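You operate a simulated robot arm through the tools that you are given. There is no shell and no other tool. Be economical: measure what you need, move in short steps, check, and stop when the job is done.

You are at the controls of a simulated robot arm. One attempt, no reset.

Task
Stack the glued block marked "62" from the top of the laminating bench on top of the glued block that says "75". Put the thick grey pad on the low shelf of the clamp rack. Put the jar labelled "plugs" from the top of the laminating bench on top of the square block and the jar that says "dark wax" on the low shelf of the trestle table. Take the glue bottle from the ledge of the clamp rack and put it on the top of the laminating bench. Put the dowel from the top of the glue table on the second left white shelf from the bottom. Take the blue cloth on the top of the clamp bench and put it away on the top of the glue table. Fetch the orange cloth and set it on top of the teal sanding pad. The order is free. Set down upright: jar, glue bottle.
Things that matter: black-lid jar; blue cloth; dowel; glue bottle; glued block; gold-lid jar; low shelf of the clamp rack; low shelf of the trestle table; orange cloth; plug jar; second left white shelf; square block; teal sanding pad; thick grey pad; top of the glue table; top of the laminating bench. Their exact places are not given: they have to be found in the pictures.

Only the result counts: the job must be done as asked and must still hold three seconds after the hand-in. Knocking over, shifting, dropping, spilling or breaking anything else fails it. Flat cloth is picked up by pressing the open fingertips on it (5 to 10 N) and closing them slowly along it; thin cloth reads only 2 to 8 mm in the jaws.

Robot
A 7-joint arm with a two-finger parallel gripper on a trunk, on a base that drives. Base frame: it is fixed to the floor where the robot stands at the start and does not move with it; the origin is under the middle of the robot, x ahead of it, y to its left, z up; the surface under the hand at the start is at about z = 0.8. Units: m, rad, N and s.
With the tool pointing down near the work surface it reaches from about 0.3 to 0.72 m from the robot's upright axis, wherever it stands. Its first joint turns from -2.897 to 2.897 rad. Places, roughly: black-lid jar, gold-lid jar, plug jar [1.75, 0, 0.75]; blue cloth (7x10x4 cm) [0.5, -5.3, 0.9]; dowel (2x2x5 cm) [-2.7, -4.5, 0.9]; glue bottle [0.75, 1.5, 1]; glued block [0.75, 0, 0.75]; low shelf of the clamp rack (22x162 cm) [1.06, 1.48, 0.36]; low shelf of the trestle table [4.7, -0.4, 0.3]; orange cloth (6x9x4 cm) [-2.5, 1.2, 0.9]; second left white shelf [-0.8, -6.2, 0.5]; square block (9x8x8 cm) [1.2, 0, 0.8]; teal sanding pad (11x11x7 cm) [-4.2, -0.7, 0.8]; thick grey pad (9x6x3 cm) [1.4, 0, 0.8]; top of the glue table [-2.6, -4.4, 0.9]; top of the laminating bench [1.3, -0.3, 0.8]. Payload 3.43 kg.
The tool frame sits at the grasp point between the pads (the TCP): z along the fingers, y along the line on which they close. The tips reach 0.034 m beyond it. Largest opening 0.128 m; finger width 0.024, thickness 0.012; the body of the gripper, 0.048 by 0.13 m, starts 0.096 m behind the TCP.
Orientation is that of the tool frame in the base frame, as a unit quaternion [x, y, z, w]. With the fingers straight down and closing along the base's y, the tool's x points along the base's -x, its y along +y and its z along -z.

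Tools
- The arm moves only by the tool nudge_tool. Its argument "deltas" is text: rows parted by semicolons, each of 6 numbers parted by spaces: the shift along the base's x, y, z in units of 40 mm (1.0 is 40 mm), then the turn, a rotation vector about the base's x, y, z in units of 4 degrees (1.0 is 4 degrees). In form: dx dy dz wx wy wz; .... A call has 1 to 20 rows; each row shifts and turns the commanded pose from where the row before left it. "claw" is the opening in per cent of the stroke, from 0 (shut) to 100 (fully open), set as the call begins (left out, the last holds). A call with a number of a shift or a turn outside -1 to 1 is refused whole. Rows are played at 5 a second. More than 0.05 m and 0.15 rad between two rows, or a gripper value outside its range, and nothing of the call is played. Where a pose cannot be reached the arm comes as near as it can. A force on the tool above 40 N (or 10 N above the force at the start of the call, whichever is more), or a blocked arm, ends the call early, and 0.2 s more pass. Each finger travels about 0.108 m/s and halts on what it meets, pressing with about 21 N; the grip force reading is that of the motor and also rises with nothing between the fingers. The clock runs only during rows and for 0.2 s after the last one: add rows that do not move to give the fingers time. The reply holds the time, the measured pose of the TCP, the force on the tool along the base axes, the opening and the grip force, in the units named above and with some noise, with the torque about the TCP (base axes, N m) and any sound that the robot's microphone picked up.
- Cameras (640 x 400 px; columns grow to the right, rows downward): "scene" is now at [-0.0075, 0.1046, 1.4425]; the picture's right is [-0.33, -0.94, 0.00], its down [-0.62, 0.21, -0.76] and it looks along [0.72, -0.25, -0.65] (base axes); focal length 270 px, centre (320, 200). "wrist" rides on the gripper at [0.076, -0.011, -0.16] in the tool frame; the picture's right is [0.15, 0.99, 0.00], its down [-0.88, 0.13, -0.45] and it looks along [-0.45, 0.07, 0.89] (tool axes); focal length 234 px, centre (320, 200).
- capture(camera): a new picture of that camera. It takes no simulated time.
- raise_lower(by): slides the trunk up (or, below 0, down) by that many m; the arm and the scene camera ride with it, the base frame stays. It gives what a move gives, with no picture.
- roll_base(legs): drives the robot by 1 to 6 legs, each [ahead, left, turn to the left] in m, m and rad, along the robot's own axes; the way and the turn of a leg run together, so that a leg with both is an arc; at most 1.5 m and 3.142 rad a leg. The arm and the cameras ride along, it lands a little off, and it stops where it bumps. It gives what a move gives.
- turn_head(pan, tilt): turns the head with the scene camera to pan (to the left, within 1.501 rad either way) and tilt (down, from -0.506 to 1.204), counted from straight ahead of the robot. It gives what a move gives.
- pixel_to_xyz(camera, pixels): for up to 12 pixels [column, row] of the newest picture of that camera ("zoom" is the newest enlarged one), the place [x, y, z] in the base frame of the surface seen there, good to about 0.002 m, but the place of the scene camera against the robot may be out by one fixed shift of up to 0.012 m in any direction. It takes no simulated time.
- zoom(camera, box): a new picture of the part [left, top, right, bottom] of that camera's present view, enlarged. It takes no simulated time.
- job_done(): hands the job in; it is judged then, once.

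Work in short steps. Measure before you move; look again where a grasp or a placing could have gone wrong, and mend it. You have 322 turns and 190 pictures in all, those below and enlarged ones among them. Open the gripper and draw the arm clear of the work before you hand the job in, unless the task says otherwise; then end with one line.

The tools are called as name(argument=value, ...) on one line, values as JSON. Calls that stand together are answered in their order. nudge_tool: Moves the arm, as the interface text tells. Its arguments: {"type":"object","properties":{"deltas":{"type":"string"},"claw":{"type":"number"}},"required":["deltas"]} The other tools are called the same way: raise_lower (by) slides the trunk up or down; roll_base (legs) drives the base; turn_head (pan, tilt) turns the head that bears the scene camera; capture (camera) takes a picture; pixel_to_xyz (camera, pixels) gives the place of the surface under pixels of a picture; zoom (camera, box) takes an enlarged picture of a part of a camera's view; job_done () hands the job in.

At the start:

```text
time: 0.0
ee_pos: [0.4227, 0.1753, 1.1043]
orientation: [0.0, 1.0, -0.001, 0.001]
contact_force: [-0.4, 0.4, -0.4]
wrist_torque: [0.0, -0.03, 0.0]
opening: 0.128
grasp_force: 0.0
trunk travel left (down, up): [-0.15, 0.174]
robot x, y, heading: [-0.0012, 0.0017, -0.004]
head pan, tilt: [-0.335, 0.71]
```

scene: 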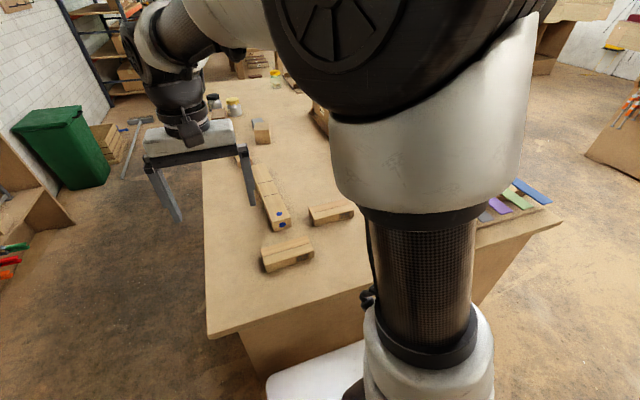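
wrist: 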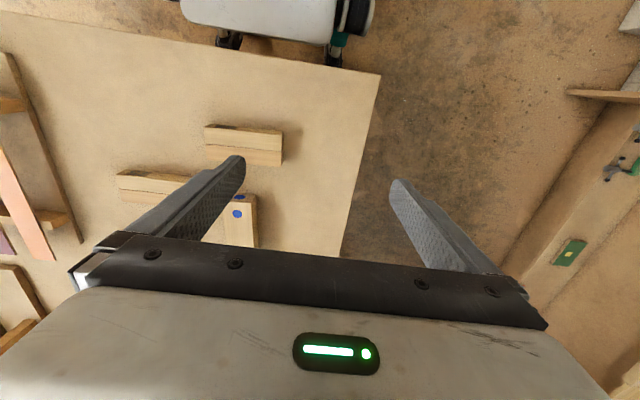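

The scene shows the laminating bench with blocks near (275,215), (290,255), (330,212). I look around with other head angles first.

turn_head(pan=0.0, tilt=0.6)

capture(camera="scene")

```text
time: 0.8
ee_pos: [0.4233, 0.1741, 1.1037]
orientation: [0.0, 1.0, -0.001, 0.001]
contact_force: [-0.7, -0.4, -0.3]
wrist_torque: [-0.03, -0.04, -0.01]
opening: 0.1284
grasp_force: 0.1
trunk travel left (down, up): [-0.15, 0.174]
robot x, y, heading: [0.0029, 0.0003, 0.0]
head pan, tilt: [0.0, 0.6]
```

```text
187 pictures are left
```

scene: 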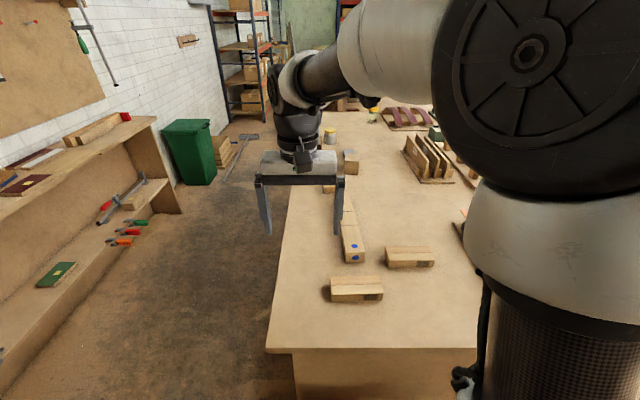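

Blocks at (345,235), (410,256), (356,288). I zoom for labels and on the far part of the bench.

zoom(camera="scene", box=[280, 180, 460, 310])

zoom(camera="scene", box=[310, 90, 470, 190])

zoom(camera="scene", box=[0, 90, 200, 310])

pixel_to_xyz(camera="scene", pixels=[[356, 283], [410, 250], [354, 245], [350, 156], [330, 135], [280, 340], [340, 340], [325, 150], [436, 130], [400, 115]])

```text
3.08 times, centred on (370, 245) of scene
```

zoom: 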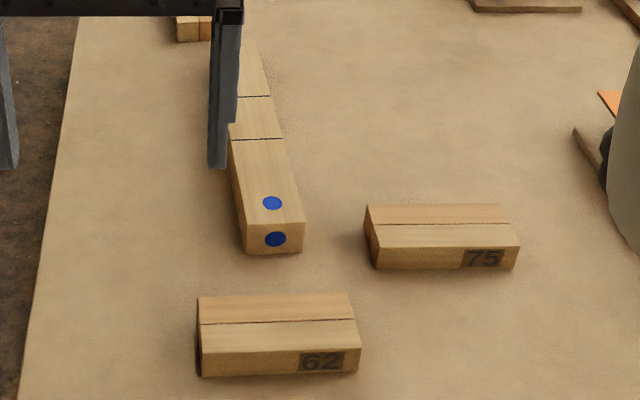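

```text
4.00 times, centred on (390, 140) of scene
```

zoom: 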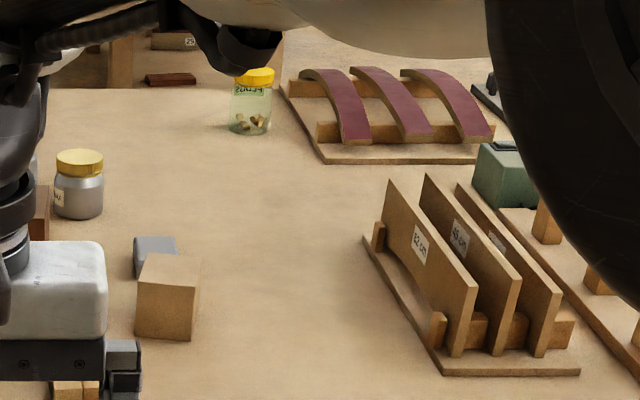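

```text
1.82 times, centred on (100, 200) of scene
```

zoom: 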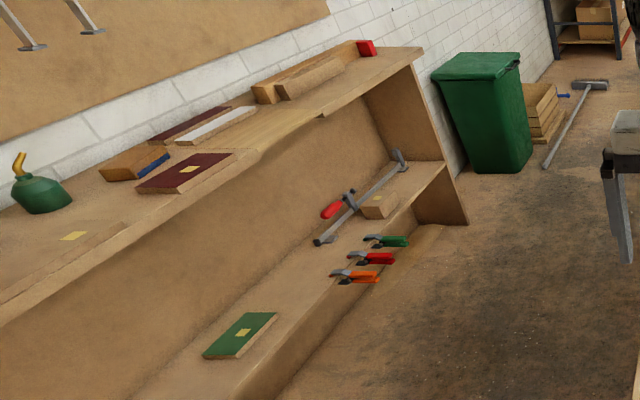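

```text
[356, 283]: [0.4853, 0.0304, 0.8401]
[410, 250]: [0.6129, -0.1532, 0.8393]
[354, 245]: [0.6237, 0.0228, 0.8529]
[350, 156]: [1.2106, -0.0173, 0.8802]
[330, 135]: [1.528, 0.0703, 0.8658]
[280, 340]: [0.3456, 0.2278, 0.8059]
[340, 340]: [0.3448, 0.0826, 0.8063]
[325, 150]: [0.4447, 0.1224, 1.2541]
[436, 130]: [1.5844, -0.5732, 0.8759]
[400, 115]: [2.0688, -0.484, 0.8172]
```

Block 62 is nearest at (0.485,0.03), 75 at (0.61,-0.15). I measure them with the wrist picture, which has no camera shift.

capture(camera="wrist")

zoom(camera="wrist", box=[90, 100, 330, 250])

pixel_to_xyz(camera="zoom", pixels=[[305, 66], [512, 90], [305, 110], [508, 130], [72, 186], [270, 202], [70, 215], [310, 80], [500, 108], [400, 115], [170, 215], [420, 20]])

```text
183 pictures are left
```

wrist: 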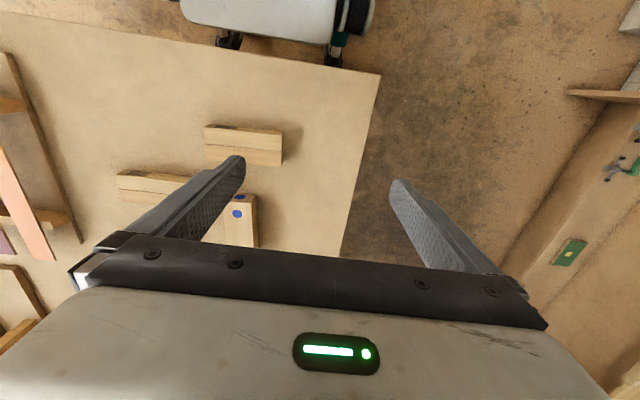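

```text
2.67 times, centred on (210, 175) of wrist
```

zoom: 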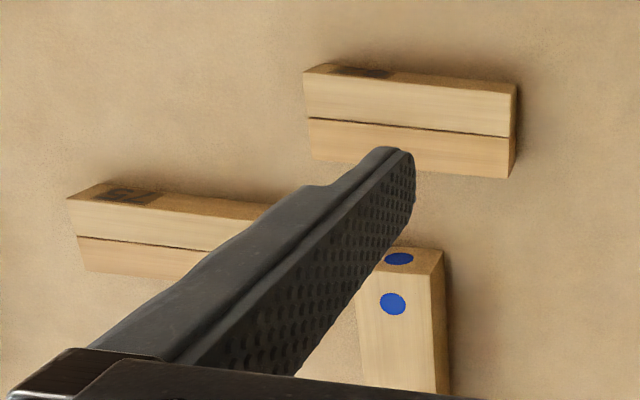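

```text
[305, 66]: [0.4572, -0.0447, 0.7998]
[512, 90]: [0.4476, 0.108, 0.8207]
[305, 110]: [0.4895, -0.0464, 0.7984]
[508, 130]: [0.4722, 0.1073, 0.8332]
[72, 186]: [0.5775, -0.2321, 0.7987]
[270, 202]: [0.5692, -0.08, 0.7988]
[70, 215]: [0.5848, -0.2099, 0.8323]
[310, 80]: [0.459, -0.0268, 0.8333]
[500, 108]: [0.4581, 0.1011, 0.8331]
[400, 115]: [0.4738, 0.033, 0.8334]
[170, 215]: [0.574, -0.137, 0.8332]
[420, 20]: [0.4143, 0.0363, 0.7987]
```

Wrist gives the bench at z=0.799 and block tops at 0.833 (scene is ~7 mm high). I fix corner points of both blocks in the same zoom.

pixel_to_xyz(camera="zoom", pixels=[[308, 78], [312, 152], [510, 105], [506, 172], [75, 208], [90, 265], [230, 216], [180, 274], [410, 92], [410, 160]])

nudge_tool(deltas="0 0 0 0 0 1;0 0 0 0 0 1;0 0 0 0 0 1;0 0 0 0 0 1;0 0 0 0 0 1;0 0 0 0 0 1;0 0 0 0 0 1;0 0 0 0 0 1;0 0 0 0 0 1;0 0 0 0 0 1;0 0 0 0 0 1;0 0 0 0 0 1;0 0 0 0 0 1;0 0 0 0 0 1;0 0 0 0 0 1;0 0 0 0 0 1;0 0 0 0 0 1;0 0 0 0 0 1;0 0 0 0 0 1;0 0 0 0 0 1", claw=100)

```text
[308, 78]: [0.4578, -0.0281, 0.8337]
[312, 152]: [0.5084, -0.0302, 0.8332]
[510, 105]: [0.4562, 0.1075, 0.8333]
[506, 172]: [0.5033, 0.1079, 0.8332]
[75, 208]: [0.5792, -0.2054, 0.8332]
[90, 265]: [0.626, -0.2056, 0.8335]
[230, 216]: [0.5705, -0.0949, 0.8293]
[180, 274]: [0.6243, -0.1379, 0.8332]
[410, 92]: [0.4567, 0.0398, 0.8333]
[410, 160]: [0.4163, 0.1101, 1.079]
```

```text
time: 5.0
ee_pos: [0.4244, 0.1763, 1.1041]
orientation: [-0.643, 0.766, 0.0, 0.001]
contact_force: [1.2, -0.2, 0.1]
wrist_torque: [0.04, -0.02, 0.0]
opening: 0.128
grasp_force: 0.1
trunk travel left (down, up): [-0.15, 0.174]
robot x, y, heading: [0.0045, 0.0019, -0.0]
head pan, tilt: [0.0, 0.6]
```

Block 62 spans x 0.456–0.509, y −0.029–0.108. I finish the turn to 90° and move over its middle, (0.482, 0.039), at z≈0.95.

nudge_tool(deltas="0.36 -0.86 -0.5 0 0 1;0.36 -0.86 -0.8 0 0 1;0.36 -0.86 -0.8 0 0 0.5;0.36 -0.86 -0.8 0 0 0;0 0 -0.9 0 0 0;0 0 0 0 0 0")

capture(camera="wrist")

zoom(camera="scene", box=[280, 180, 460, 310])

```text
time: 6.4
ee_pos: [0.482, 0.035, 0.9534]
orientation: [0.708, -0.707, 0.001, 0.0]
contact_force: [0.3, -0.4, -0.6]
wrist_torque: [-0.01, -0.01, 0.01]
opening: 0.1281
grasp_force: 0.0
trunk travel left (down, up): [-0.15, 0.174]
robot x, y, heading: [-0.0013, 0.0004, 0.002]
head pan, tilt: [0.0, 0.6]
```

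```text
181 pictures are left
```

wrist: 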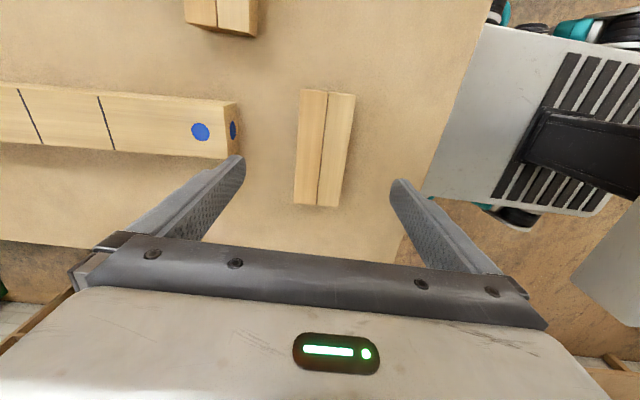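

```text
3.08 times, centred on (370, 245) of scene
```

zoom: 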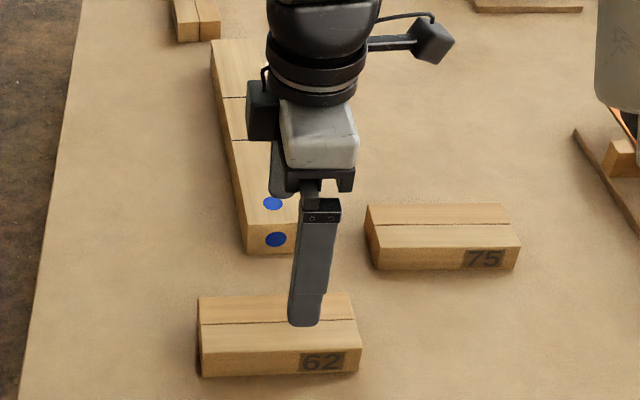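

The block sits between the fingers (300–355, 90–205), slightly turned. I measure its corners in this closer picture, and block 75 in the scene zoom.

pixel_to_xyz(camera="wrist", pixels=[[302, 92], [353, 97], [297, 201], [336, 204], [190, 24], [253, 34], [329, 150], [234, 104], [225, 155]])

pixel_to_xyz(camera="zoom", pixels=[[370, 207], [500, 206], [381, 245], [516, 246], [440, 224], [200, 300], [200, 348], [356, 344], [300, 200], [246, 222]])

```text
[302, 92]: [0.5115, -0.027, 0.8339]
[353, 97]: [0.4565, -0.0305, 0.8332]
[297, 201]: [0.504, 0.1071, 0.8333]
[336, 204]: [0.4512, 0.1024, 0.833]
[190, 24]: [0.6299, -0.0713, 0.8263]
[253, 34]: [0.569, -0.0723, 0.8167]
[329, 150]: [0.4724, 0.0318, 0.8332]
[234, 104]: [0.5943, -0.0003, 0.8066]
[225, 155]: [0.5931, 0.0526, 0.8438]
```

```text
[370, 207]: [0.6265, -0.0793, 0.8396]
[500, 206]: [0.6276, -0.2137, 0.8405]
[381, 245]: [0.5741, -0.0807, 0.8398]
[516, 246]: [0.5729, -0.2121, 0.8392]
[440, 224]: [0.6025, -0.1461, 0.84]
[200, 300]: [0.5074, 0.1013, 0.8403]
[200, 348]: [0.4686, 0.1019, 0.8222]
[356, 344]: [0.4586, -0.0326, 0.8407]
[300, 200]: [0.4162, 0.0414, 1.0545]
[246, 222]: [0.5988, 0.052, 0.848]
```

Block 62 centre ≈ (0.481, 0.038); block 75 centre ≈ (0.600, −0.140). I go down to TCP z≈0.839 then close.

nudge_tool(deltas="0 0.08 -0.72 0 0 0.4;0 0 -0.72 0 0 0.3;0 0 -0.72 0 0 0;0 0 -0.7 0 0 0;0 0 0 0 0 0")

nudge_tool(deltas="0 0 0 0 0 0;0 0 0 0 0 0;0 0 0 0 0 0;0 0 0 0 0 0;0 0 0 0 0 0", claw=0)

```text
time: 7.6
ee_pos: [0.4823, 0.0399, 0.838]
orientation: [0.724, -0.69, 0.0, -0.001]
contact_force: [0.4, 0.3, 0.1]
wrist_torque: [0.0, -0.04, -0.03]
opening: 0.1282
grasp_force: 0.1
trunk travel left (down, up): [-0.15, 0.174]
robot x, y, heading: [-0.0004, 0.0008, -0.001]
head pan, tilt: [0.0, 0.6]
```

```text
time: 8.8
ee_pos: [0.4824, 0.0394, 0.8369]
orientation: [0.724, -0.689, 0.0, -0.002]
contact_force: [0.1, -0.5, 0.2]
wrist_torque: [-0.02, 0.01, -0.02]
opening: 0.0617
grasp_force: 20.5
trunk travel left (down, up): [-0.15, 0.174]
robot x, y, heading: [0.0006, 0.0005, 0.002]
head pan, tilt: [0.0, 0.6]
```

Gripped at 0.062 m. I lift, move over block 75 (0.600, −0.140), turning back 2.8°.

nudge_tool(deltas="0 0 0.7 0 0 0;0 0 0.9 0 0 0;0 0 0.9 0 0 0;0.6 -0.9 0 0 0 -0.4;0.6 -0.9 0 0 0 -0.3;0.6 -0.9 0 0 0 0;0.6 -0.9 0 0 0 0;0.54 -0.89 0 0 0 0;0 0 0 0 0 0")

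capture(camera="wrist")

zoom(camera="scene", box=[310, 170, 490, 300])

```text
time: 10.8
ee_pos: [0.6013, -0.1401, 0.9382]
orientation: [0.707, -0.707, 0.0, -0.002]
contact_force: [-0.2, -0.8, -2.7]
wrist_torque: [0.0, 0.04, -0.03]
opening: 0.0618
grasp_force: 20.8
trunk travel left (down, up): [-0.15, 0.174]
robot x, y, heading: [0.0009, 0.0035, 0.007]
head pan, tilt: [0.0, 0.6]
```

```text
179 pictures are left
```

wrist: 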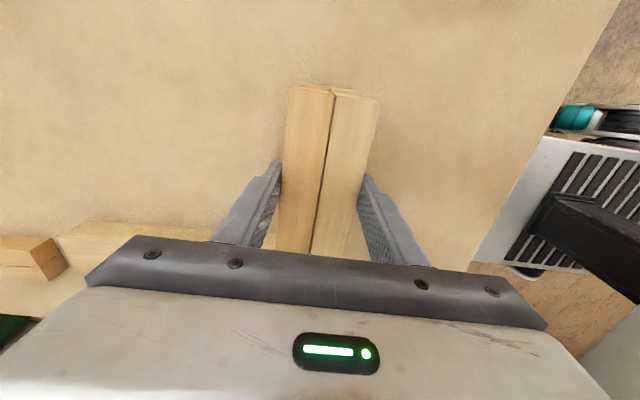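

```text
3.08 times, centred on (400, 235) of scene
```

zoom: 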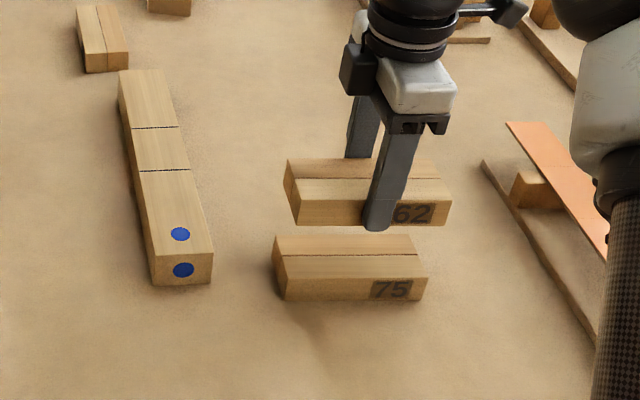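

The held block hovers over 75. I compare ends of both in the scene zoom.

pixel_to_xyz(camera="zoom", pixels=[[290, 163], [434, 164], [300, 197], [446, 200], [280, 238], [408, 239], [290, 280], [423, 275], [302, 222], [448, 222]])

```text
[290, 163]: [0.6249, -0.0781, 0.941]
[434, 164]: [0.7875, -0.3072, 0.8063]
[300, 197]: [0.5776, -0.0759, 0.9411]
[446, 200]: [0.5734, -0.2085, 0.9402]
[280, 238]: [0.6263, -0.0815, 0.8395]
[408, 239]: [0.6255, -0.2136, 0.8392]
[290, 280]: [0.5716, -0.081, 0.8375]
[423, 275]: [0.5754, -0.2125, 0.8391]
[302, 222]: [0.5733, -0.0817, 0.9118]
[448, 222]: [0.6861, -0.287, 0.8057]
```

Held block is ~4 mm too far to +y. I correct and lower by ~66 mm, gently at the end.

nudge_tool(deltas="0 -0.1 -0.6 0 0 0;0 0 -0.6 0 0 0;0 0 -0.36 0 0 0;0 0 -0.06 0 0 0;0 0 0 0 0 0")

```text
time: 12.0
ee_pos: [0.6001, -0.1434, 0.8728]
orientation: [-0.707, 0.707, 0.0, 0.0]
contact_force: [-0.7, -0.5, -0.7]
wrist_torque: [0.02, -0.02, 0.04]
opening: 0.0616
grasp_force: 21.1
trunk travel left (down, up): [-0.15, 0.174]
robot x, y, heading: [-0.0021, 0.0016, -0.0]
head pan, tilt: [0.0, 0.6]
```

The weight reading went from −2.7 to −0.7 N, so it is resting. I press 1 mm and open, then rise.

nudge_tool(deltas="0 0 -0.03 0 0 0;0 0 0 0 0 0")

nudge_tool(deltas="0 0 0 0 0 0;0 0 0 0 0 0;0 0 0 0 0 0;0 0 0 0 0 0;0 0 0.5 0 0 0;0 0 1 0 0 0;0 0 1 0 0 0;0 0 1 0 0 0;0 0 1 0 0 0;0 0 1 0 0 0", claw=100)

capture(camera="scene")

```text
time: 12.6
ee_pos: [0.5998, -0.1427, 0.8721]
orientation: [0.708, -0.706, 0.001, -0.002]
contact_force: [0.3, -0.6, 0.4]
wrist_torque: [0.04, 0.07, -0.01]
opening: 0.0615
grasp_force: 20.8
trunk travel left (down, up): [-0.15, 0.174]
robot x, y, heading: [-0.0015, -0.0012, -0.001]
head pan, tilt: [0.0, 0.6]
```

```text
time: 14.8
ee_pos: [0.5999, -0.142, 1.0934]
orientation: [0.708, -0.706, -0.001, -0.001]
contact_force: [-0.3, 0.4, -0.2]
wrist_torque: [0.0, 0.0, 0.0]
opening: 0.1281
grasp_force: 0.1
trunk travel left (down, up): [-0.15, 0.174]
robot x, y, heading: [-0.0009, 0.0006, -0.005]
head pan, tilt: [0.0, 0.6]
```

```text
177 pictures are left
```

scene: 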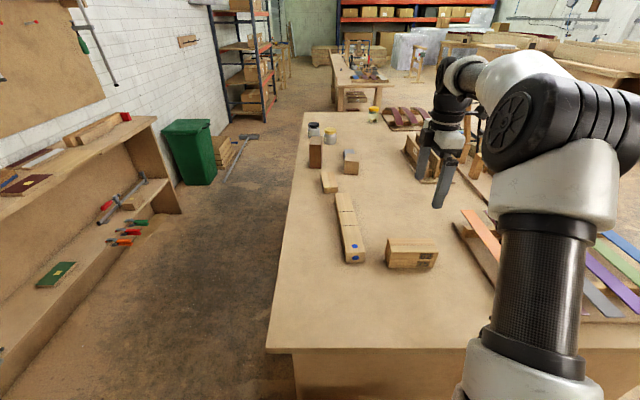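

62 sits squarely on 75. Now I measure the aisle: bench left edge, jars, grey pad, rack edges, far trestle table, using zooms.

pixel_to_xyz(camera="scene", pixels=[[268, 348], [303, 115], [313, 135], [330, 135], [373, 110], [350, 155], [350, 168], [315, 155], [180, 210], [155, 118], [60, 300], [58, 270]])

zoom(camera="scene", box=[290, 90, 450, 190])

zoom(camera="scene", box=[300, 20, 460, 120])

turn_head(pan=0.9, tilt=0.6)

capture(camera="scene")

```text
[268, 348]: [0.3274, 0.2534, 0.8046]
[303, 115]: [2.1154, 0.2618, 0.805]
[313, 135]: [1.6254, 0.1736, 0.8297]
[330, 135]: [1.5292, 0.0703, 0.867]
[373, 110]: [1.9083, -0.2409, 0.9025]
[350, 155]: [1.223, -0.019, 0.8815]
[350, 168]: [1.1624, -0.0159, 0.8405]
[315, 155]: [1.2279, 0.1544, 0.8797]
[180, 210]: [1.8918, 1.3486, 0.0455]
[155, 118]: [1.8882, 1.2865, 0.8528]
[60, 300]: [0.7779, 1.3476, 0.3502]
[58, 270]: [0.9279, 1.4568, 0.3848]
```

```text
4.00 times, centred on (370, 140) of scene
```

zoom: 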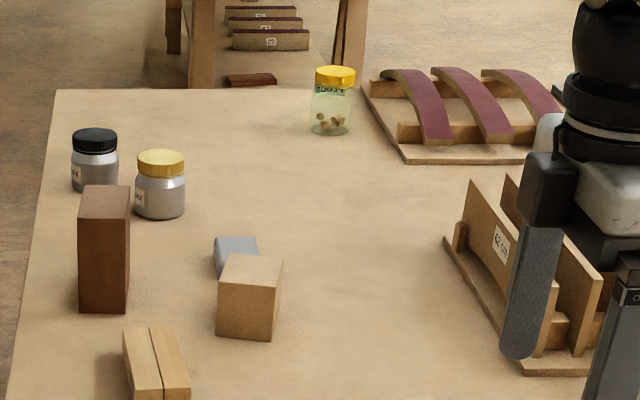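

```text
4.00 times, centred on (380, 70) of scene
```

zoom: 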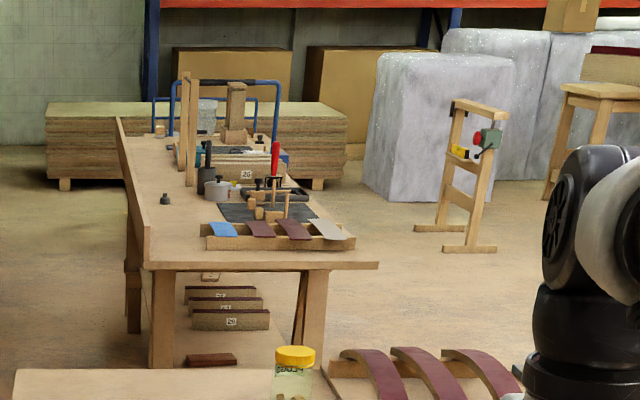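

```text
time: 16.0
ee_pos: [0.5989, -0.1417, 1.0931]
orientation: [-0.707, 0.707, -0.001, 0.001]
contact_force: [-0.1, -1.1, -0.1]
wrist_torque: [-0.04, 0.0, 0.0]
opening: 0.1279
grasp_force: 0.0
trunk travel left (down, up): [-0.15, 0.174]
robot x, y, heading: [0.0013, -0.0019, 0.003]
head pan, tilt: [0.901, 0.6]
```

```text
174 pictures are left
```

scene: 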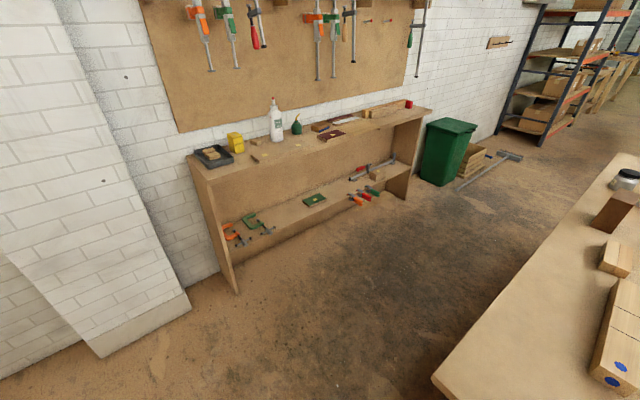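

The glue bottle (white, red tip) is at (277,125) on the rack ledge. I zoom and measure the rack.

zoom(camera="scene", box=[180, 80, 420, 300])

pixel_to_xyz(camera="scene", pixels=[[277, 110], [277, 125], [277, 138], [210, 178], [330, 147], [425, 112], [238, 292], [230, 262], [320, 218], [310, 190], [350, 168], [250, 270]])

```text
1.82 times, centred on (300, 190) of scene
```

zoom: 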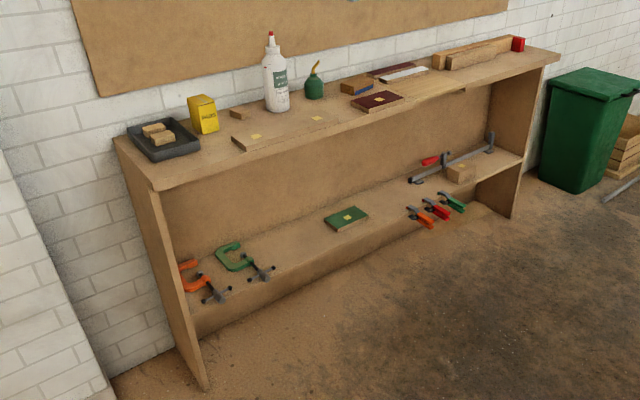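

```text
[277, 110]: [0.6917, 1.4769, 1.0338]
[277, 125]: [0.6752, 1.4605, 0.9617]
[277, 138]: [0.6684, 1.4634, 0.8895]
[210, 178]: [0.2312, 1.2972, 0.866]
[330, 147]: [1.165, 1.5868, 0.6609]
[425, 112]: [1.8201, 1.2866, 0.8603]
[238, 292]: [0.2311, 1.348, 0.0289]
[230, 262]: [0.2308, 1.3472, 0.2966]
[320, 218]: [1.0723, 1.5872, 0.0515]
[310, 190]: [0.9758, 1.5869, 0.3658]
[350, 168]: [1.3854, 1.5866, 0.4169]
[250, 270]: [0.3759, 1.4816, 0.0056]
```

The aisle is y 0.26–1.29. Before driving I check the base footprint with the head tilted down.

turn_head(pan=0.4, tilt=1.2)

capture(camera="scene")

```text
time: 17.0
ee_pos: [0.6005, -0.142, 1.0927]
orientation: [-0.707, 0.707, 0.001, 0.001]
contact_force: [0.3, -0.4, 0.5]
wrist_torque: [0.0, 0.02, 0.01]
opening: 0.1281
grasp_force: 0.0
trunk travel left (down, up): [-0.15, 0.174]
robot x, y, heading: [0.0015, -0.002, -0.002]
head pan, tilt: [0.4, 1.201]
```

```text
172 pictures are left
```

scene: 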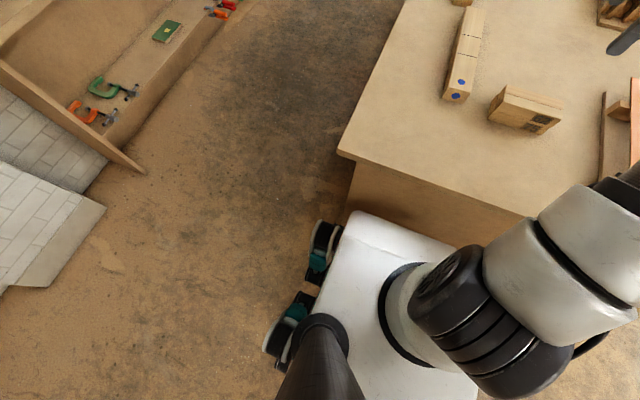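

pixel_to_xyz(camera="scene", pixels=[[352, 216], [455, 248], [318, 225], [268, 345], [345, 255], [450, 395], [360, 190], [145, 170], [105, 205], [410, 290], [312, 255]])

```text
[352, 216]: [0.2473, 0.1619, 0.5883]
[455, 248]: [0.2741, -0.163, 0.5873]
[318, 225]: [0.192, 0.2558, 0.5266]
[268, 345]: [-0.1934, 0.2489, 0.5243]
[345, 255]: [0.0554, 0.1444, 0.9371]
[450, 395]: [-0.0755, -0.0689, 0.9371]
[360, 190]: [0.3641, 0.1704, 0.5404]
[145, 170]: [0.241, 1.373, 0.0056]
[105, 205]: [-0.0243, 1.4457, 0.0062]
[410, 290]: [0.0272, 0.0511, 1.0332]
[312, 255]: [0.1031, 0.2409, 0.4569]
```

The base is about ±0.27 m. I drive left 0.6 m then ahead 1.25 m into the aisle (arm stays at z≈1.09, above everything), and look right.

roll_base(legs=[[0, 0.62, 0], [1.25, 0, 0]])

turn_head(pan=-0.9, tilt=0.75)

capture(camera="scene")

capture(camera="wrist")

```text
time: 29.5
ee_pos: [1.8894, 0.4699, 1.0915]
orientation: [-0.707, 0.708, 0.0, 0.001]
contact_force: [0.2, -0.4, 0.7]
wrist_torque: [0.02, 0.04, 0.02]
opening: 0.1282
grasp_force: 0.0
trunk travel left (down, up): [-0.15, 0.174]
robot x, y, heading: [1.2916, 0.6128, -0.003]
head pan, tilt: [0.4, 1.201]
```

```text
time: 30.9
ee_pos: [1.8895, 0.4697, 1.0933]
orientation: [-0.706, 0.708, 0.0, 0.001]
contact_force: [0.7, 0.3, -1.2]
wrist_torque: [-0.02, 0.01, 0.03]
opening: 0.1281
grasp_force: 0.1
trunk travel left (down, up): [-0.15, 0.174]
robot x, y, heading: [1.2902, 0.6121, -0.002]
head pan, tilt: [-0.901, 0.75]
```

```text
171 pictures are left
```

scene: 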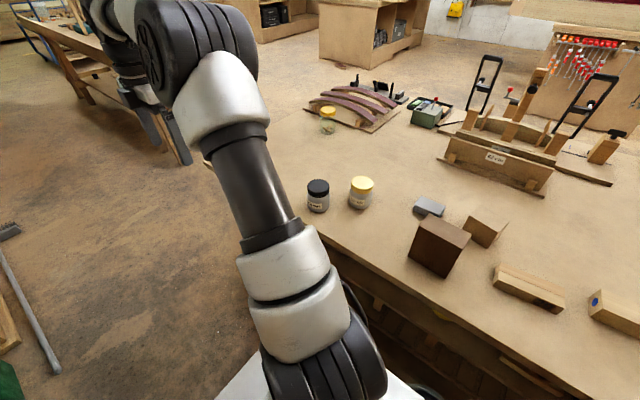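

```text
170 pictures are left
```

wrist: 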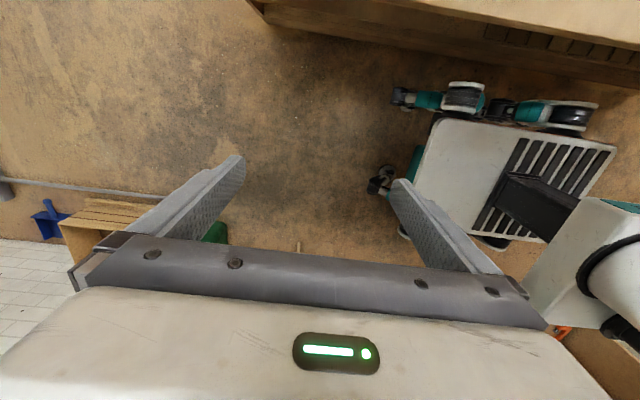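

The jars and grey pad are now close. I zoom to read labels and measure.

zoom(camera="scene", box=[290, 165, 400, 234])

pixel_to_xyz(camera="zoom", pixels=[[165, 110], [165, 220], [425, 100], [410, 200]])

zoom(camera="scene", box=[390, 180, 530, 290])

pixel_to_xyz(camera="scene", pixels=[[428, 202], [416, 205], [441, 207], [480, 228], [503, 222], [470, 218], [445, 228], [428, 213], [328, 108], [470, 245], [320, 240], [434, 213]])

```text
5.80 times, centred on (345, 200) of scene
```

zoom: 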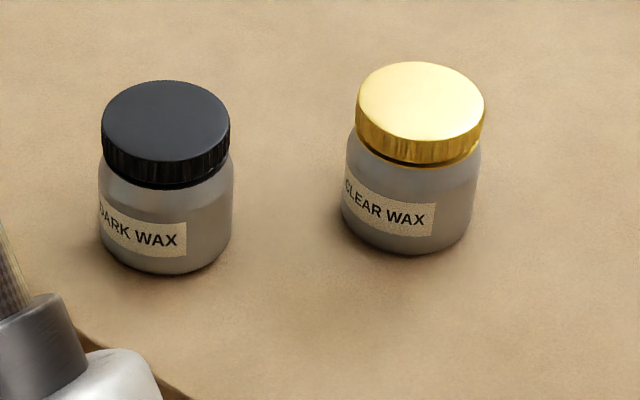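

```text
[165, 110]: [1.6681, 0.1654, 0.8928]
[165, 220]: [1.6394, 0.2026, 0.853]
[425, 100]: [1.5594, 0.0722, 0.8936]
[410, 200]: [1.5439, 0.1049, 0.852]
```

```text
3.64 times, centred on (460, 235) of scene
```

zoom: 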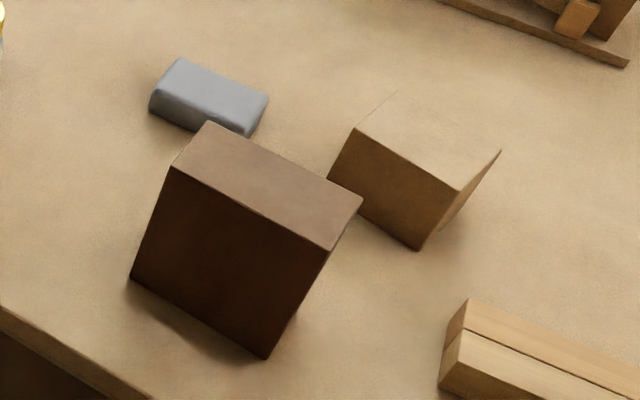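

```text
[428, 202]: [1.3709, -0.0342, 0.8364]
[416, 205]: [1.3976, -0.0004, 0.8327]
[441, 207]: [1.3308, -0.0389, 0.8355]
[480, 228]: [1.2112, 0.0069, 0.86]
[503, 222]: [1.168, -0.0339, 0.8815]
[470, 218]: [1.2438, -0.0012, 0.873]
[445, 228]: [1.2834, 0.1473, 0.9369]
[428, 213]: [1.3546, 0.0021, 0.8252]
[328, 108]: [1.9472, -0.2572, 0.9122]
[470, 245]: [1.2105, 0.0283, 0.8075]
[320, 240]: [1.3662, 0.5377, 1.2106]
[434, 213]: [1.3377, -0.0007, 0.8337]
```

Dark wax is the black-lid jar at ≈(1.668,0.165). I measure the brown block's corners next to the pad and the pad's edges in the last zoom.

pixel_to_xyz(camera="zoom", pixels=[[208, 126], [176, 164], [355, 198], [330, 244], [180, 64], [264, 97], [155, 98], [240, 130], [210, 90], [360, 135], [455, 186], [395, 97]])

```text
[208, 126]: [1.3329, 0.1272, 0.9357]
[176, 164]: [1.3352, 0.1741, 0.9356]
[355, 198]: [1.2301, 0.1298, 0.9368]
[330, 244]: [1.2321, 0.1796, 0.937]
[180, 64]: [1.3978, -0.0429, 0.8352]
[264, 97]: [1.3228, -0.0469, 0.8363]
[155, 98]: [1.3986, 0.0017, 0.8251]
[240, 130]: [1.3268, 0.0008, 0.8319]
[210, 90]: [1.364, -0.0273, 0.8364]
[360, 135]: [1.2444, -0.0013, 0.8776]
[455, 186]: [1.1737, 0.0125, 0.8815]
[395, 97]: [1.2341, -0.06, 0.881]
```

Brown block: x 1.23–1.335, y 0.13–0.18, top 0.93; pad centre ≈(1.362,−0.017). I'll pick the pad vertically, re-set it in a clear spot at (1.435,0.175), and regrasp tilted for the shelf. I move above it now.

nudge_tool(deltas="-0.878 -0.812 0 0 0 0;-0.878 -0.812 0 0 0 0;-0.878 -0.812 0 0 0 0;-0.878 -0.812 0 0 0 0;-0.878 -0.812 0 0 0 0;-0.878 -0.812 0 0 0 0;-0.878 -0.812 0 0 0 0;-0.878 -0.812 0 0 0 0;-0.878 -0.812 0 0 0 0;-0.878 -0.812 0 0 0 0;-0.878 -0.812 0 0 0 0;-0.878 -0.812 0 0 0 0;-0.878 -0.812 0 0 0 0;-0.878 -0.812 0 0 0 0;-0.878 -0.812 0 0 0 0;0 0 0 0 0 0")

capture(camera="wrist")

```text
time: 34.3
ee_pos: [1.3604, -0.0163, 1.093]
orientation: [-0.707, 0.707, 0.0, 0.002]
contact_force: [-0.8, -0.1, 0.7]
wrist_torque: [0.01, 0.01, 0.01]
opening: 0.1281
grasp_force: 0.0
trunk travel left (down, up): [-0.15, 0.174]
robot x, y, heading: [1.2885, 0.6157, 0.001]
head pan, tilt: [-0.901, 0.75]
```

```text
167 pictures are left
```

wrist: 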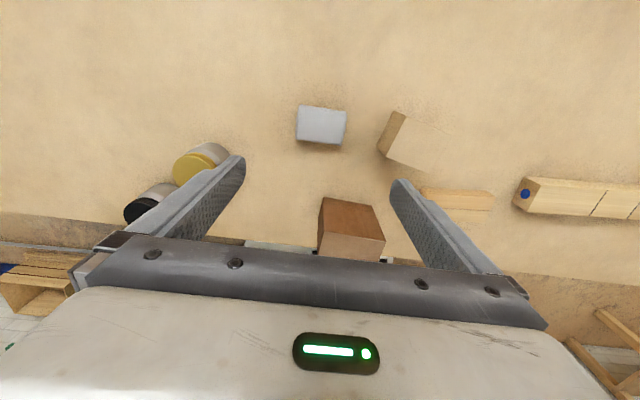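

Pad at (297–346, 105–143). I measure its corners plus jars and block corners from this wrist view.

pixel_to_xyz(camera="wrist", pixels=[[299, 108], [345, 112], [298, 138], [342, 142], [321, 125], [193, 165], [213, 148], [325, 203], [377, 208], [318, 248], [384, 160], [402, 116]])

```text
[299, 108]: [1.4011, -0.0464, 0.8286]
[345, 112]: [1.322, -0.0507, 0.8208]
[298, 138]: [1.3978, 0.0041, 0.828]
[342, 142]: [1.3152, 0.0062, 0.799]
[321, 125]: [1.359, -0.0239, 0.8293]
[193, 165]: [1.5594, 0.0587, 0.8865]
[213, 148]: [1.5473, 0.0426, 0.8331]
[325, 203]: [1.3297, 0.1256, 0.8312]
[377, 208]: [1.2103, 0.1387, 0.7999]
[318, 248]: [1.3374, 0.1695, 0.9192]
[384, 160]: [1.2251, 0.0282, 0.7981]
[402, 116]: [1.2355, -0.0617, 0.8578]
```

Pad centre ≈(1.361,−0.021). Descend to z≈0.838 and close.

nudge_tool(deltas="0 -0.12 -0.9 0 0 0;0 0 -0.9 0 0 0;0 0 -0.9 0 0 0;0 0 -0.9 0 0 0;0 0 -0.9 0 0 0;0 0 -0.9 0 0 0;0 0 -0.9 0 0 0;0 0 -0.07 0 0 0;0 0 0 0 0 0")

nudge_tool(deltas="0 0 0 0 0 0;0 0 0 0 0 0;0 0 0 0 0 0;0 0 0 0 0 0", claw=0)

```text
time: 36.3
ee_pos: [1.3623, -0.0223, 0.8377]
orientation: [-0.706, 0.708, -0.001, 0.0]
contact_force: [-0.1, 0.0, 0.5]
wrist_torque: [0.0, -0.01, 0.0]
opening: 0.1282
grasp_force: 0.0
trunk travel left (down, up): [-0.15, 0.174]
robot x, y, heading: [1.2936, 0.6142, -0.006]
head pan, tilt: [-0.901, 0.75]
```

```text
time: 37.3
ee_pos: [1.3623, -0.0231, 0.8389]
orientation: [-0.707, 0.707, 0.0, 0.002]
contact_force: [-0.7, 0.2, 0.0]
wrist_torque: [0.01, -0.01, -0.01]
opening: 0.0887
grasp_force: 20.9
trunk travel left (down, up): [-0.15, 0.174]
robot x, y, heading: [1.2912, 0.6163, -0.002]
head pan, tilt: [-0.901, 0.75]
```

Gripped at 0.089 m. I lift 0.16 m, move to (1.44, 0.175) and set it down.

nudge_tool(deltas="0 0 1 0 0 0;0 0 1 0 0 0;0 0 1 0 0 0;0 0 1 0 0 0;0.39 0.98 0 0 0 0;0.39 0.98 0 0 0 0;0.39 0.98 0 0 0 0;0.39 0.98 0 0 0 0;0.39 0.98 0 0 0 0;0 0 -0.9 0 0 0;0 0 -0.9 0 0 0;0 0 -0.9 0 0 0;0 0 -0.9 0 0 0;0 0 -0.3 0 0 0;0 0 0 0 0 0")

capture(camera="wrist")

```text
time: 40.5
ee_pos: [1.4404, 0.1734, 0.8408]
orientation: [-0.706, 0.708, 0.001, -0.001]
contact_force: [-0.2, 0.4, 0.4]
wrist_torque: [0.01, -0.02, -0.01]
opening: 0.0891
grasp_force: 20.9
trunk travel left (down, up): [-0.15, 0.174]
robot x, y, heading: [1.2907, 0.615, 0.002]
head pan, tilt: [-0.901, 0.75]
```

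```text
166 pictures are left
```

wrist: 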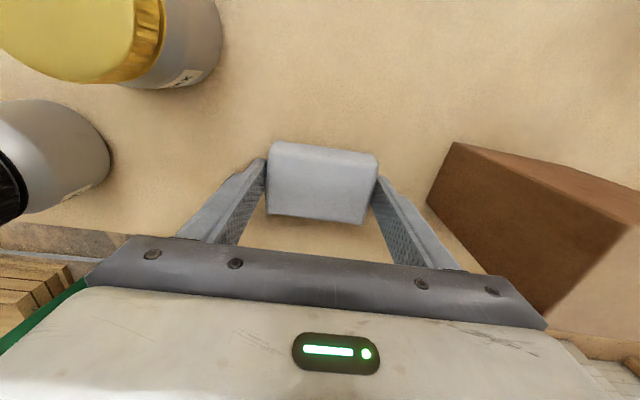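

Pad is at the set-down spot with clearance from jars (left) and brown block (right). I lower 2 mm, open, then tilt the tool −45° about x (pointing toward −y) around it.

nudge_tool(deltas="0 0 -0.05 0 0 0;0 0 0 0 0 0")

nudge_tool(deltas="0 0 0 0 0 0;0 0 0 0 0 0;0 0 0.2 0 0 0;0 0 0 -1 0 0;0 0 0 -1 0 0;0 0.05 0 -1 0 0;0 0.05 0 -1 0 0;0 0.05 0 -1 0 0;0 0.05 0 -1 0 0;0 0.05 0 -1 0 0;0 0.05 0 -1 0 0;0 0.05 0 -1 0 0;0 0.05 0 -1 0 0;0 0.05 0 -1 0 0;0 0 0 0 0 0", claw=100)

capture(camera="wrist")

capture(camera="scene")

```text
time: 41.1
ee_pos: [1.4415, 0.1738, 0.8392]
orientation: [-0.706, 0.708, -0.001, 0.0]
contact_force: [-0.8, -0.5, -0.4]
wrist_torque: [-0.02, -0.04, 0.02]
opening: 0.0891
grasp_force: 20.5
trunk travel left (down, up): [-0.15, 0.174]
robot x, y, heading: [1.2863, 0.6147, -0.004]
head pan, tilt: [-0.901, 0.75]
```

```text
time: 44.3
ee_pos: [1.4404, 0.1924, 0.8472]
orientation: [0.656, -0.656, 0.265, 0.264]
contact_force: [0.5, -0.1, -0.4]
wrist_torque: [0.01, -0.01, -0.01]
opening: 0.128
grasp_force: 0.0
trunk travel left (down, up): [-0.15, 0.174]
robot x, y, heading: [1.2902, 0.614, -0.002]
head pan, tilt: [-0.901, 0.75]
```

```text
165 pictures are left
```

wrist: 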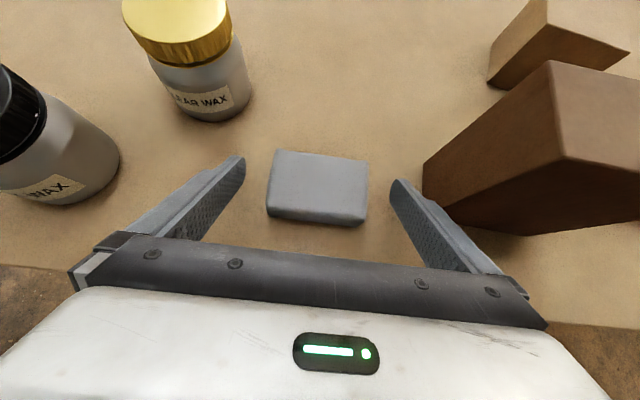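

```text
164 pictures are left
```

scene: 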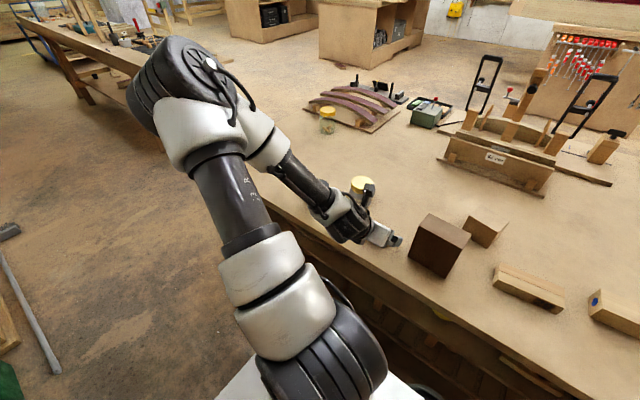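

The tilt works. Lower 11 mm and close on the pad.

nudge_tool(deltas="0 0 -0.15 0 0 0;0 0 -0.12 0 0 0;0 0 0 0 0 0")

nudge_tool(deltas="0 0 0 0 0 0;0 0 0 0 0 0;0 0 0 0 0 0;0 0 0 0 0 0", claw=0)

nudge_tool(deltas="0 0 0.5 0 0 0;0 0 1 0 0 0;0 0 1 0 0 0;0 0 0 0 0 0")

capture(camera="wrist")

```text
time: 45.1
ee_pos: [1.4408, 0.1911, 0.8377]
orientation: [-0.655, 0.656, -0.266, -0.264]
contact_force: [-0.9, 0.0, 0.3]
wrist_torque: [0.03, 0.0, 0.0]
opening: 0.128
grasp_force: 0.0
trunk travel left (down, up): [-0.15, 0.174]
robot x, y, heading: [1.2909, 0.6127, -0.0]
head pan, tilt: [-0.901, 0.75]
```

```text
time: 46.1
ee_pos: [1.4394, 0.1922, 0.8367]
orientation: [-0.655, 0.656, -0.266, -0.263]
contact_force: [1.2, -0.6, 0.4]
wrist_torque: [-0.03, -0.01, -0.01]
opening: 0.089
grasp_force: 21.0
trunk travel left (down, up): [-0.15, 0.174]
robot x, y, heading: [1.2865, 0.6116, 0.001]
head pan, tilt: [-0.901, 0.75]
```

```text
time: 47.1
ee_pos: [1.4411, 0.1937, 0.9377]
orientation: [0.656, -0.655, 0.266, 0.263]
contact_force: [-0.1, 0.5, -0.2]
wrist_torque: [-0.04, -0.01, -0.01]
opening: 0.0889
grasp_force: 21.2
trunk travel left (down, up): [-0.15, 0.174]
robot x, y, heading: [1.2891, 0.6114, -0.001]
head pan, tilt: [-0.901, 0.75]
```

```text
163 pictures are left
```

wrist: 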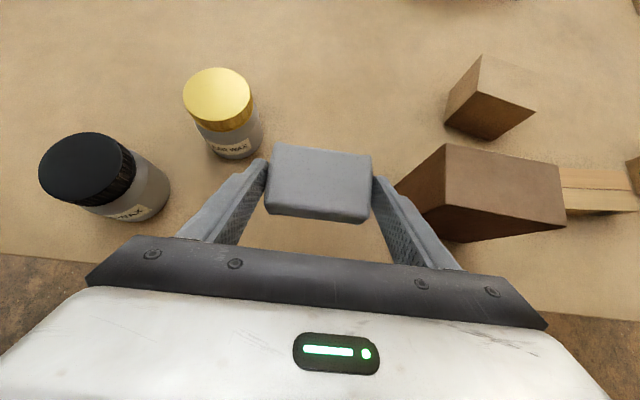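

Pad is held firmly. I raise a bit, then drive left 0.2 m and turn the base 180° in the middle of the aisle, so the arm faces the rack.

nudge_tool(deltas="0 0.5 1 0 0 0;0 0.5 1 0 0 0;0 0 1 0 0 0;0 0 0.5 0 0 0")

roll_base(legs=[[0, 0.18, 0], [0, 0, 3.1416]])

turn_head(pan=-1.3, tilt=0.8)

capture(camera="scene")

capture(camera="wrist")

```text
time: 48.1
ee_pos: [1.4394, 0.2287, 1.0696]
orientation: [-0.657, 0.661, -0.256, -0.257]
contact_force: [1.3, -0.7, 0.2]
wrist_torque: [0.02, -0.02, 0.02]
opening: 0.0888
grasp_force: 21.7
out of reach, approached as far as the arm can: row 2
trunk travel left (down, up): [-0.15, 0.174]
robot x, y, heading: [1.2877, 0.6125, 0.002]
head pan, tilt: [-0.901, 0.75]
```

```text
refused: 3.1416 is not a number from -3.14159 to 3.14159
```

```text
time: 49.0
ee_pos: [1.4412, 0.229, 1.0704]
orientation: [-0.658, 0.659, -0.259, -0.256]
contact_force: [0.3, -0.2, 0.7]
wrist_torque: [0.04, 0.0, -0.03]
opening: 0.0891
grasp_force: 21.1
trunk travel left (down, up): [-0.15, 0.174]
robot x, y, heading: [1.2907, 0.6123, -0.005]
head pan, tilt: [-1.3, 0.799]
```

```text
162 pictures are left
```

scene: 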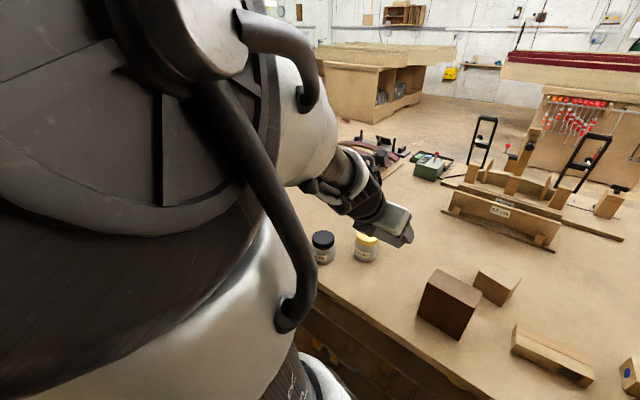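

```text
161 pictures are left
```

wrist: 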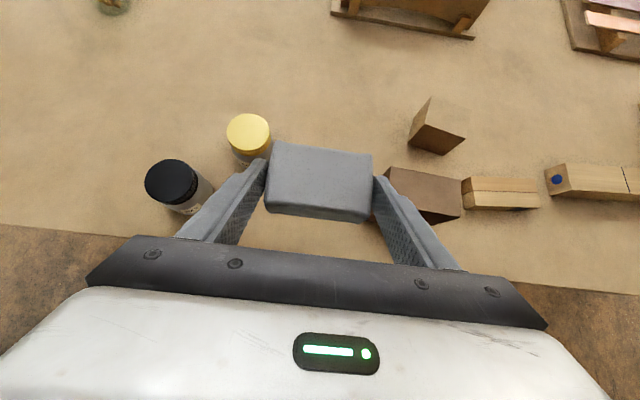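

The turn was refused by a rounding limit; I redo it with 3.14 rad.

roll_base(legs=[[0, 0.18, 0], [0, 0, 3.14]])

turn_head(pan=-0.7, tilt=0.8)

capture(camera="scene")

capture(camera="wrist")

```text
time: 58.9
ee_pos: [1.1457, 1.1808, 1.0749]
orientation: [0.663, 0.651, 0.263, -0.26]
contact_force: [-0.1, 0.9, -1.4]
wrist_torque: [-0.04, -0.02, 0.01]
opening: 0.089
grasp_force: 21.2
trunk travel left (down, up): [-0.15, 0.174]
robot x, y, heading: [1.2919, 0.793, 3.122]
head pan, tilt: [-1.3, 0.799]
```

```text
time: 59.9
ee_pos: [1.1457, 1.1809, 1.0762]
orientation: [0.662, 0.651, 0.263, -0.262]
contact_force: [0.4, -0.4, -0.2]
wrist_torque: [0.02, 0.02, -0.01]
opening: 0.0888
grasp_force: 20.9
trunk travel left (down, up): [-0.15, 0.174]
robot x, y, heading: [1.2916, 0.7968, 3.121]
head pan, tilt: [-0.7, 0.799]
```

```text
160 pictures are left
```

scene: 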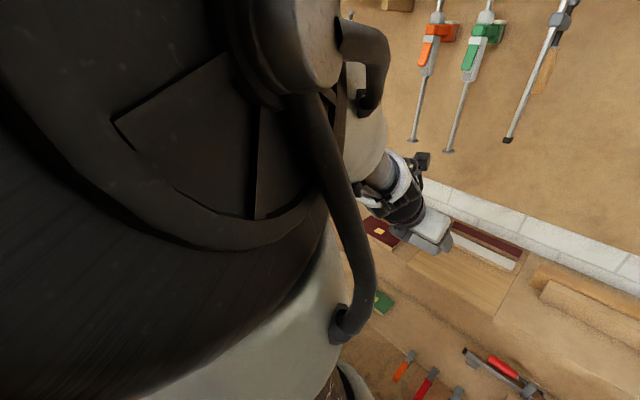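

```text
159 pictures are left
```

wrist: 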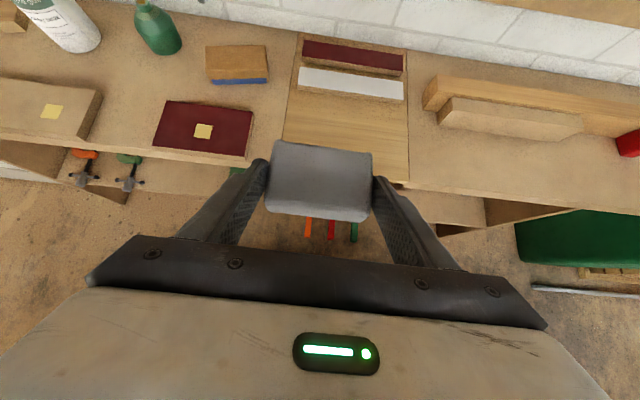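

I need the robot farther from the rack so the low tilted reach clears the base: drive left (−y) 0.21 m, then look at the shelf for free space.

roll_base(legs=[[0, 0.21, 0.02]])

turn_head(pan=-1.45, tilt=0.75)

capture(camera="scene")

capture(camera="wrist")

```text
time: 62.5
ee_pos: [1.1348, 0.9709, 1.0743]
orientation: [0.655, 0.658, 0.26, -0.264]
contact_force: [0.1, 1.2, -1.2]
wrist_torque: [0.04, -0.01, 0.0]
opening: 0.0888
grasp_force: 21.1
trunk travel left (down, up): [-0.15, 0.174]
robot x, y, heading: [1.2921, 0.5863, -3.136]
head pan, tilt: [-0.7, 0.799]
```

```text
time: 63.6
ee_pos: [1.1346, 0.9712, 1.0713]
orientation: [0.657, 0.659, 0.257, -0.261]
contact_force: [-0.4, -0.3, -0.5]
wrist_torque: [-0.04, -0.02, 0.02]
opening: 0.089
grasp_force: 20.7
trunk travel left (down, up): [-0.15, 0.174]
robot x, y, heading: [1.2881, 0.5898, -3.135]
head pan, tilt: [-1.45, 0.75]
```

```text
158 pictures are left
```

scene: 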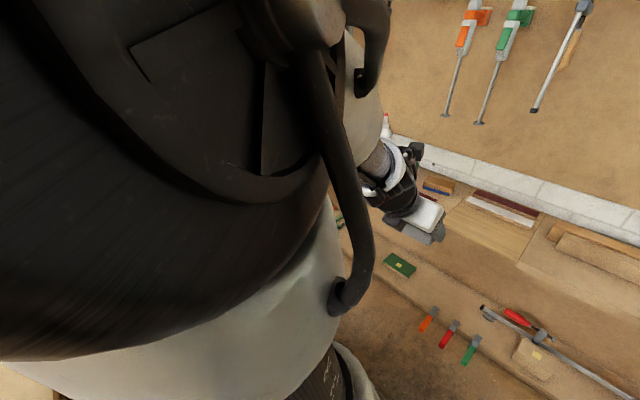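

```text
157 pictures are left
```

wrist: 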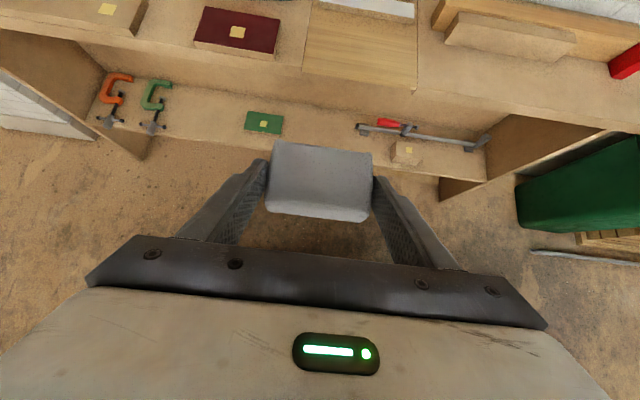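

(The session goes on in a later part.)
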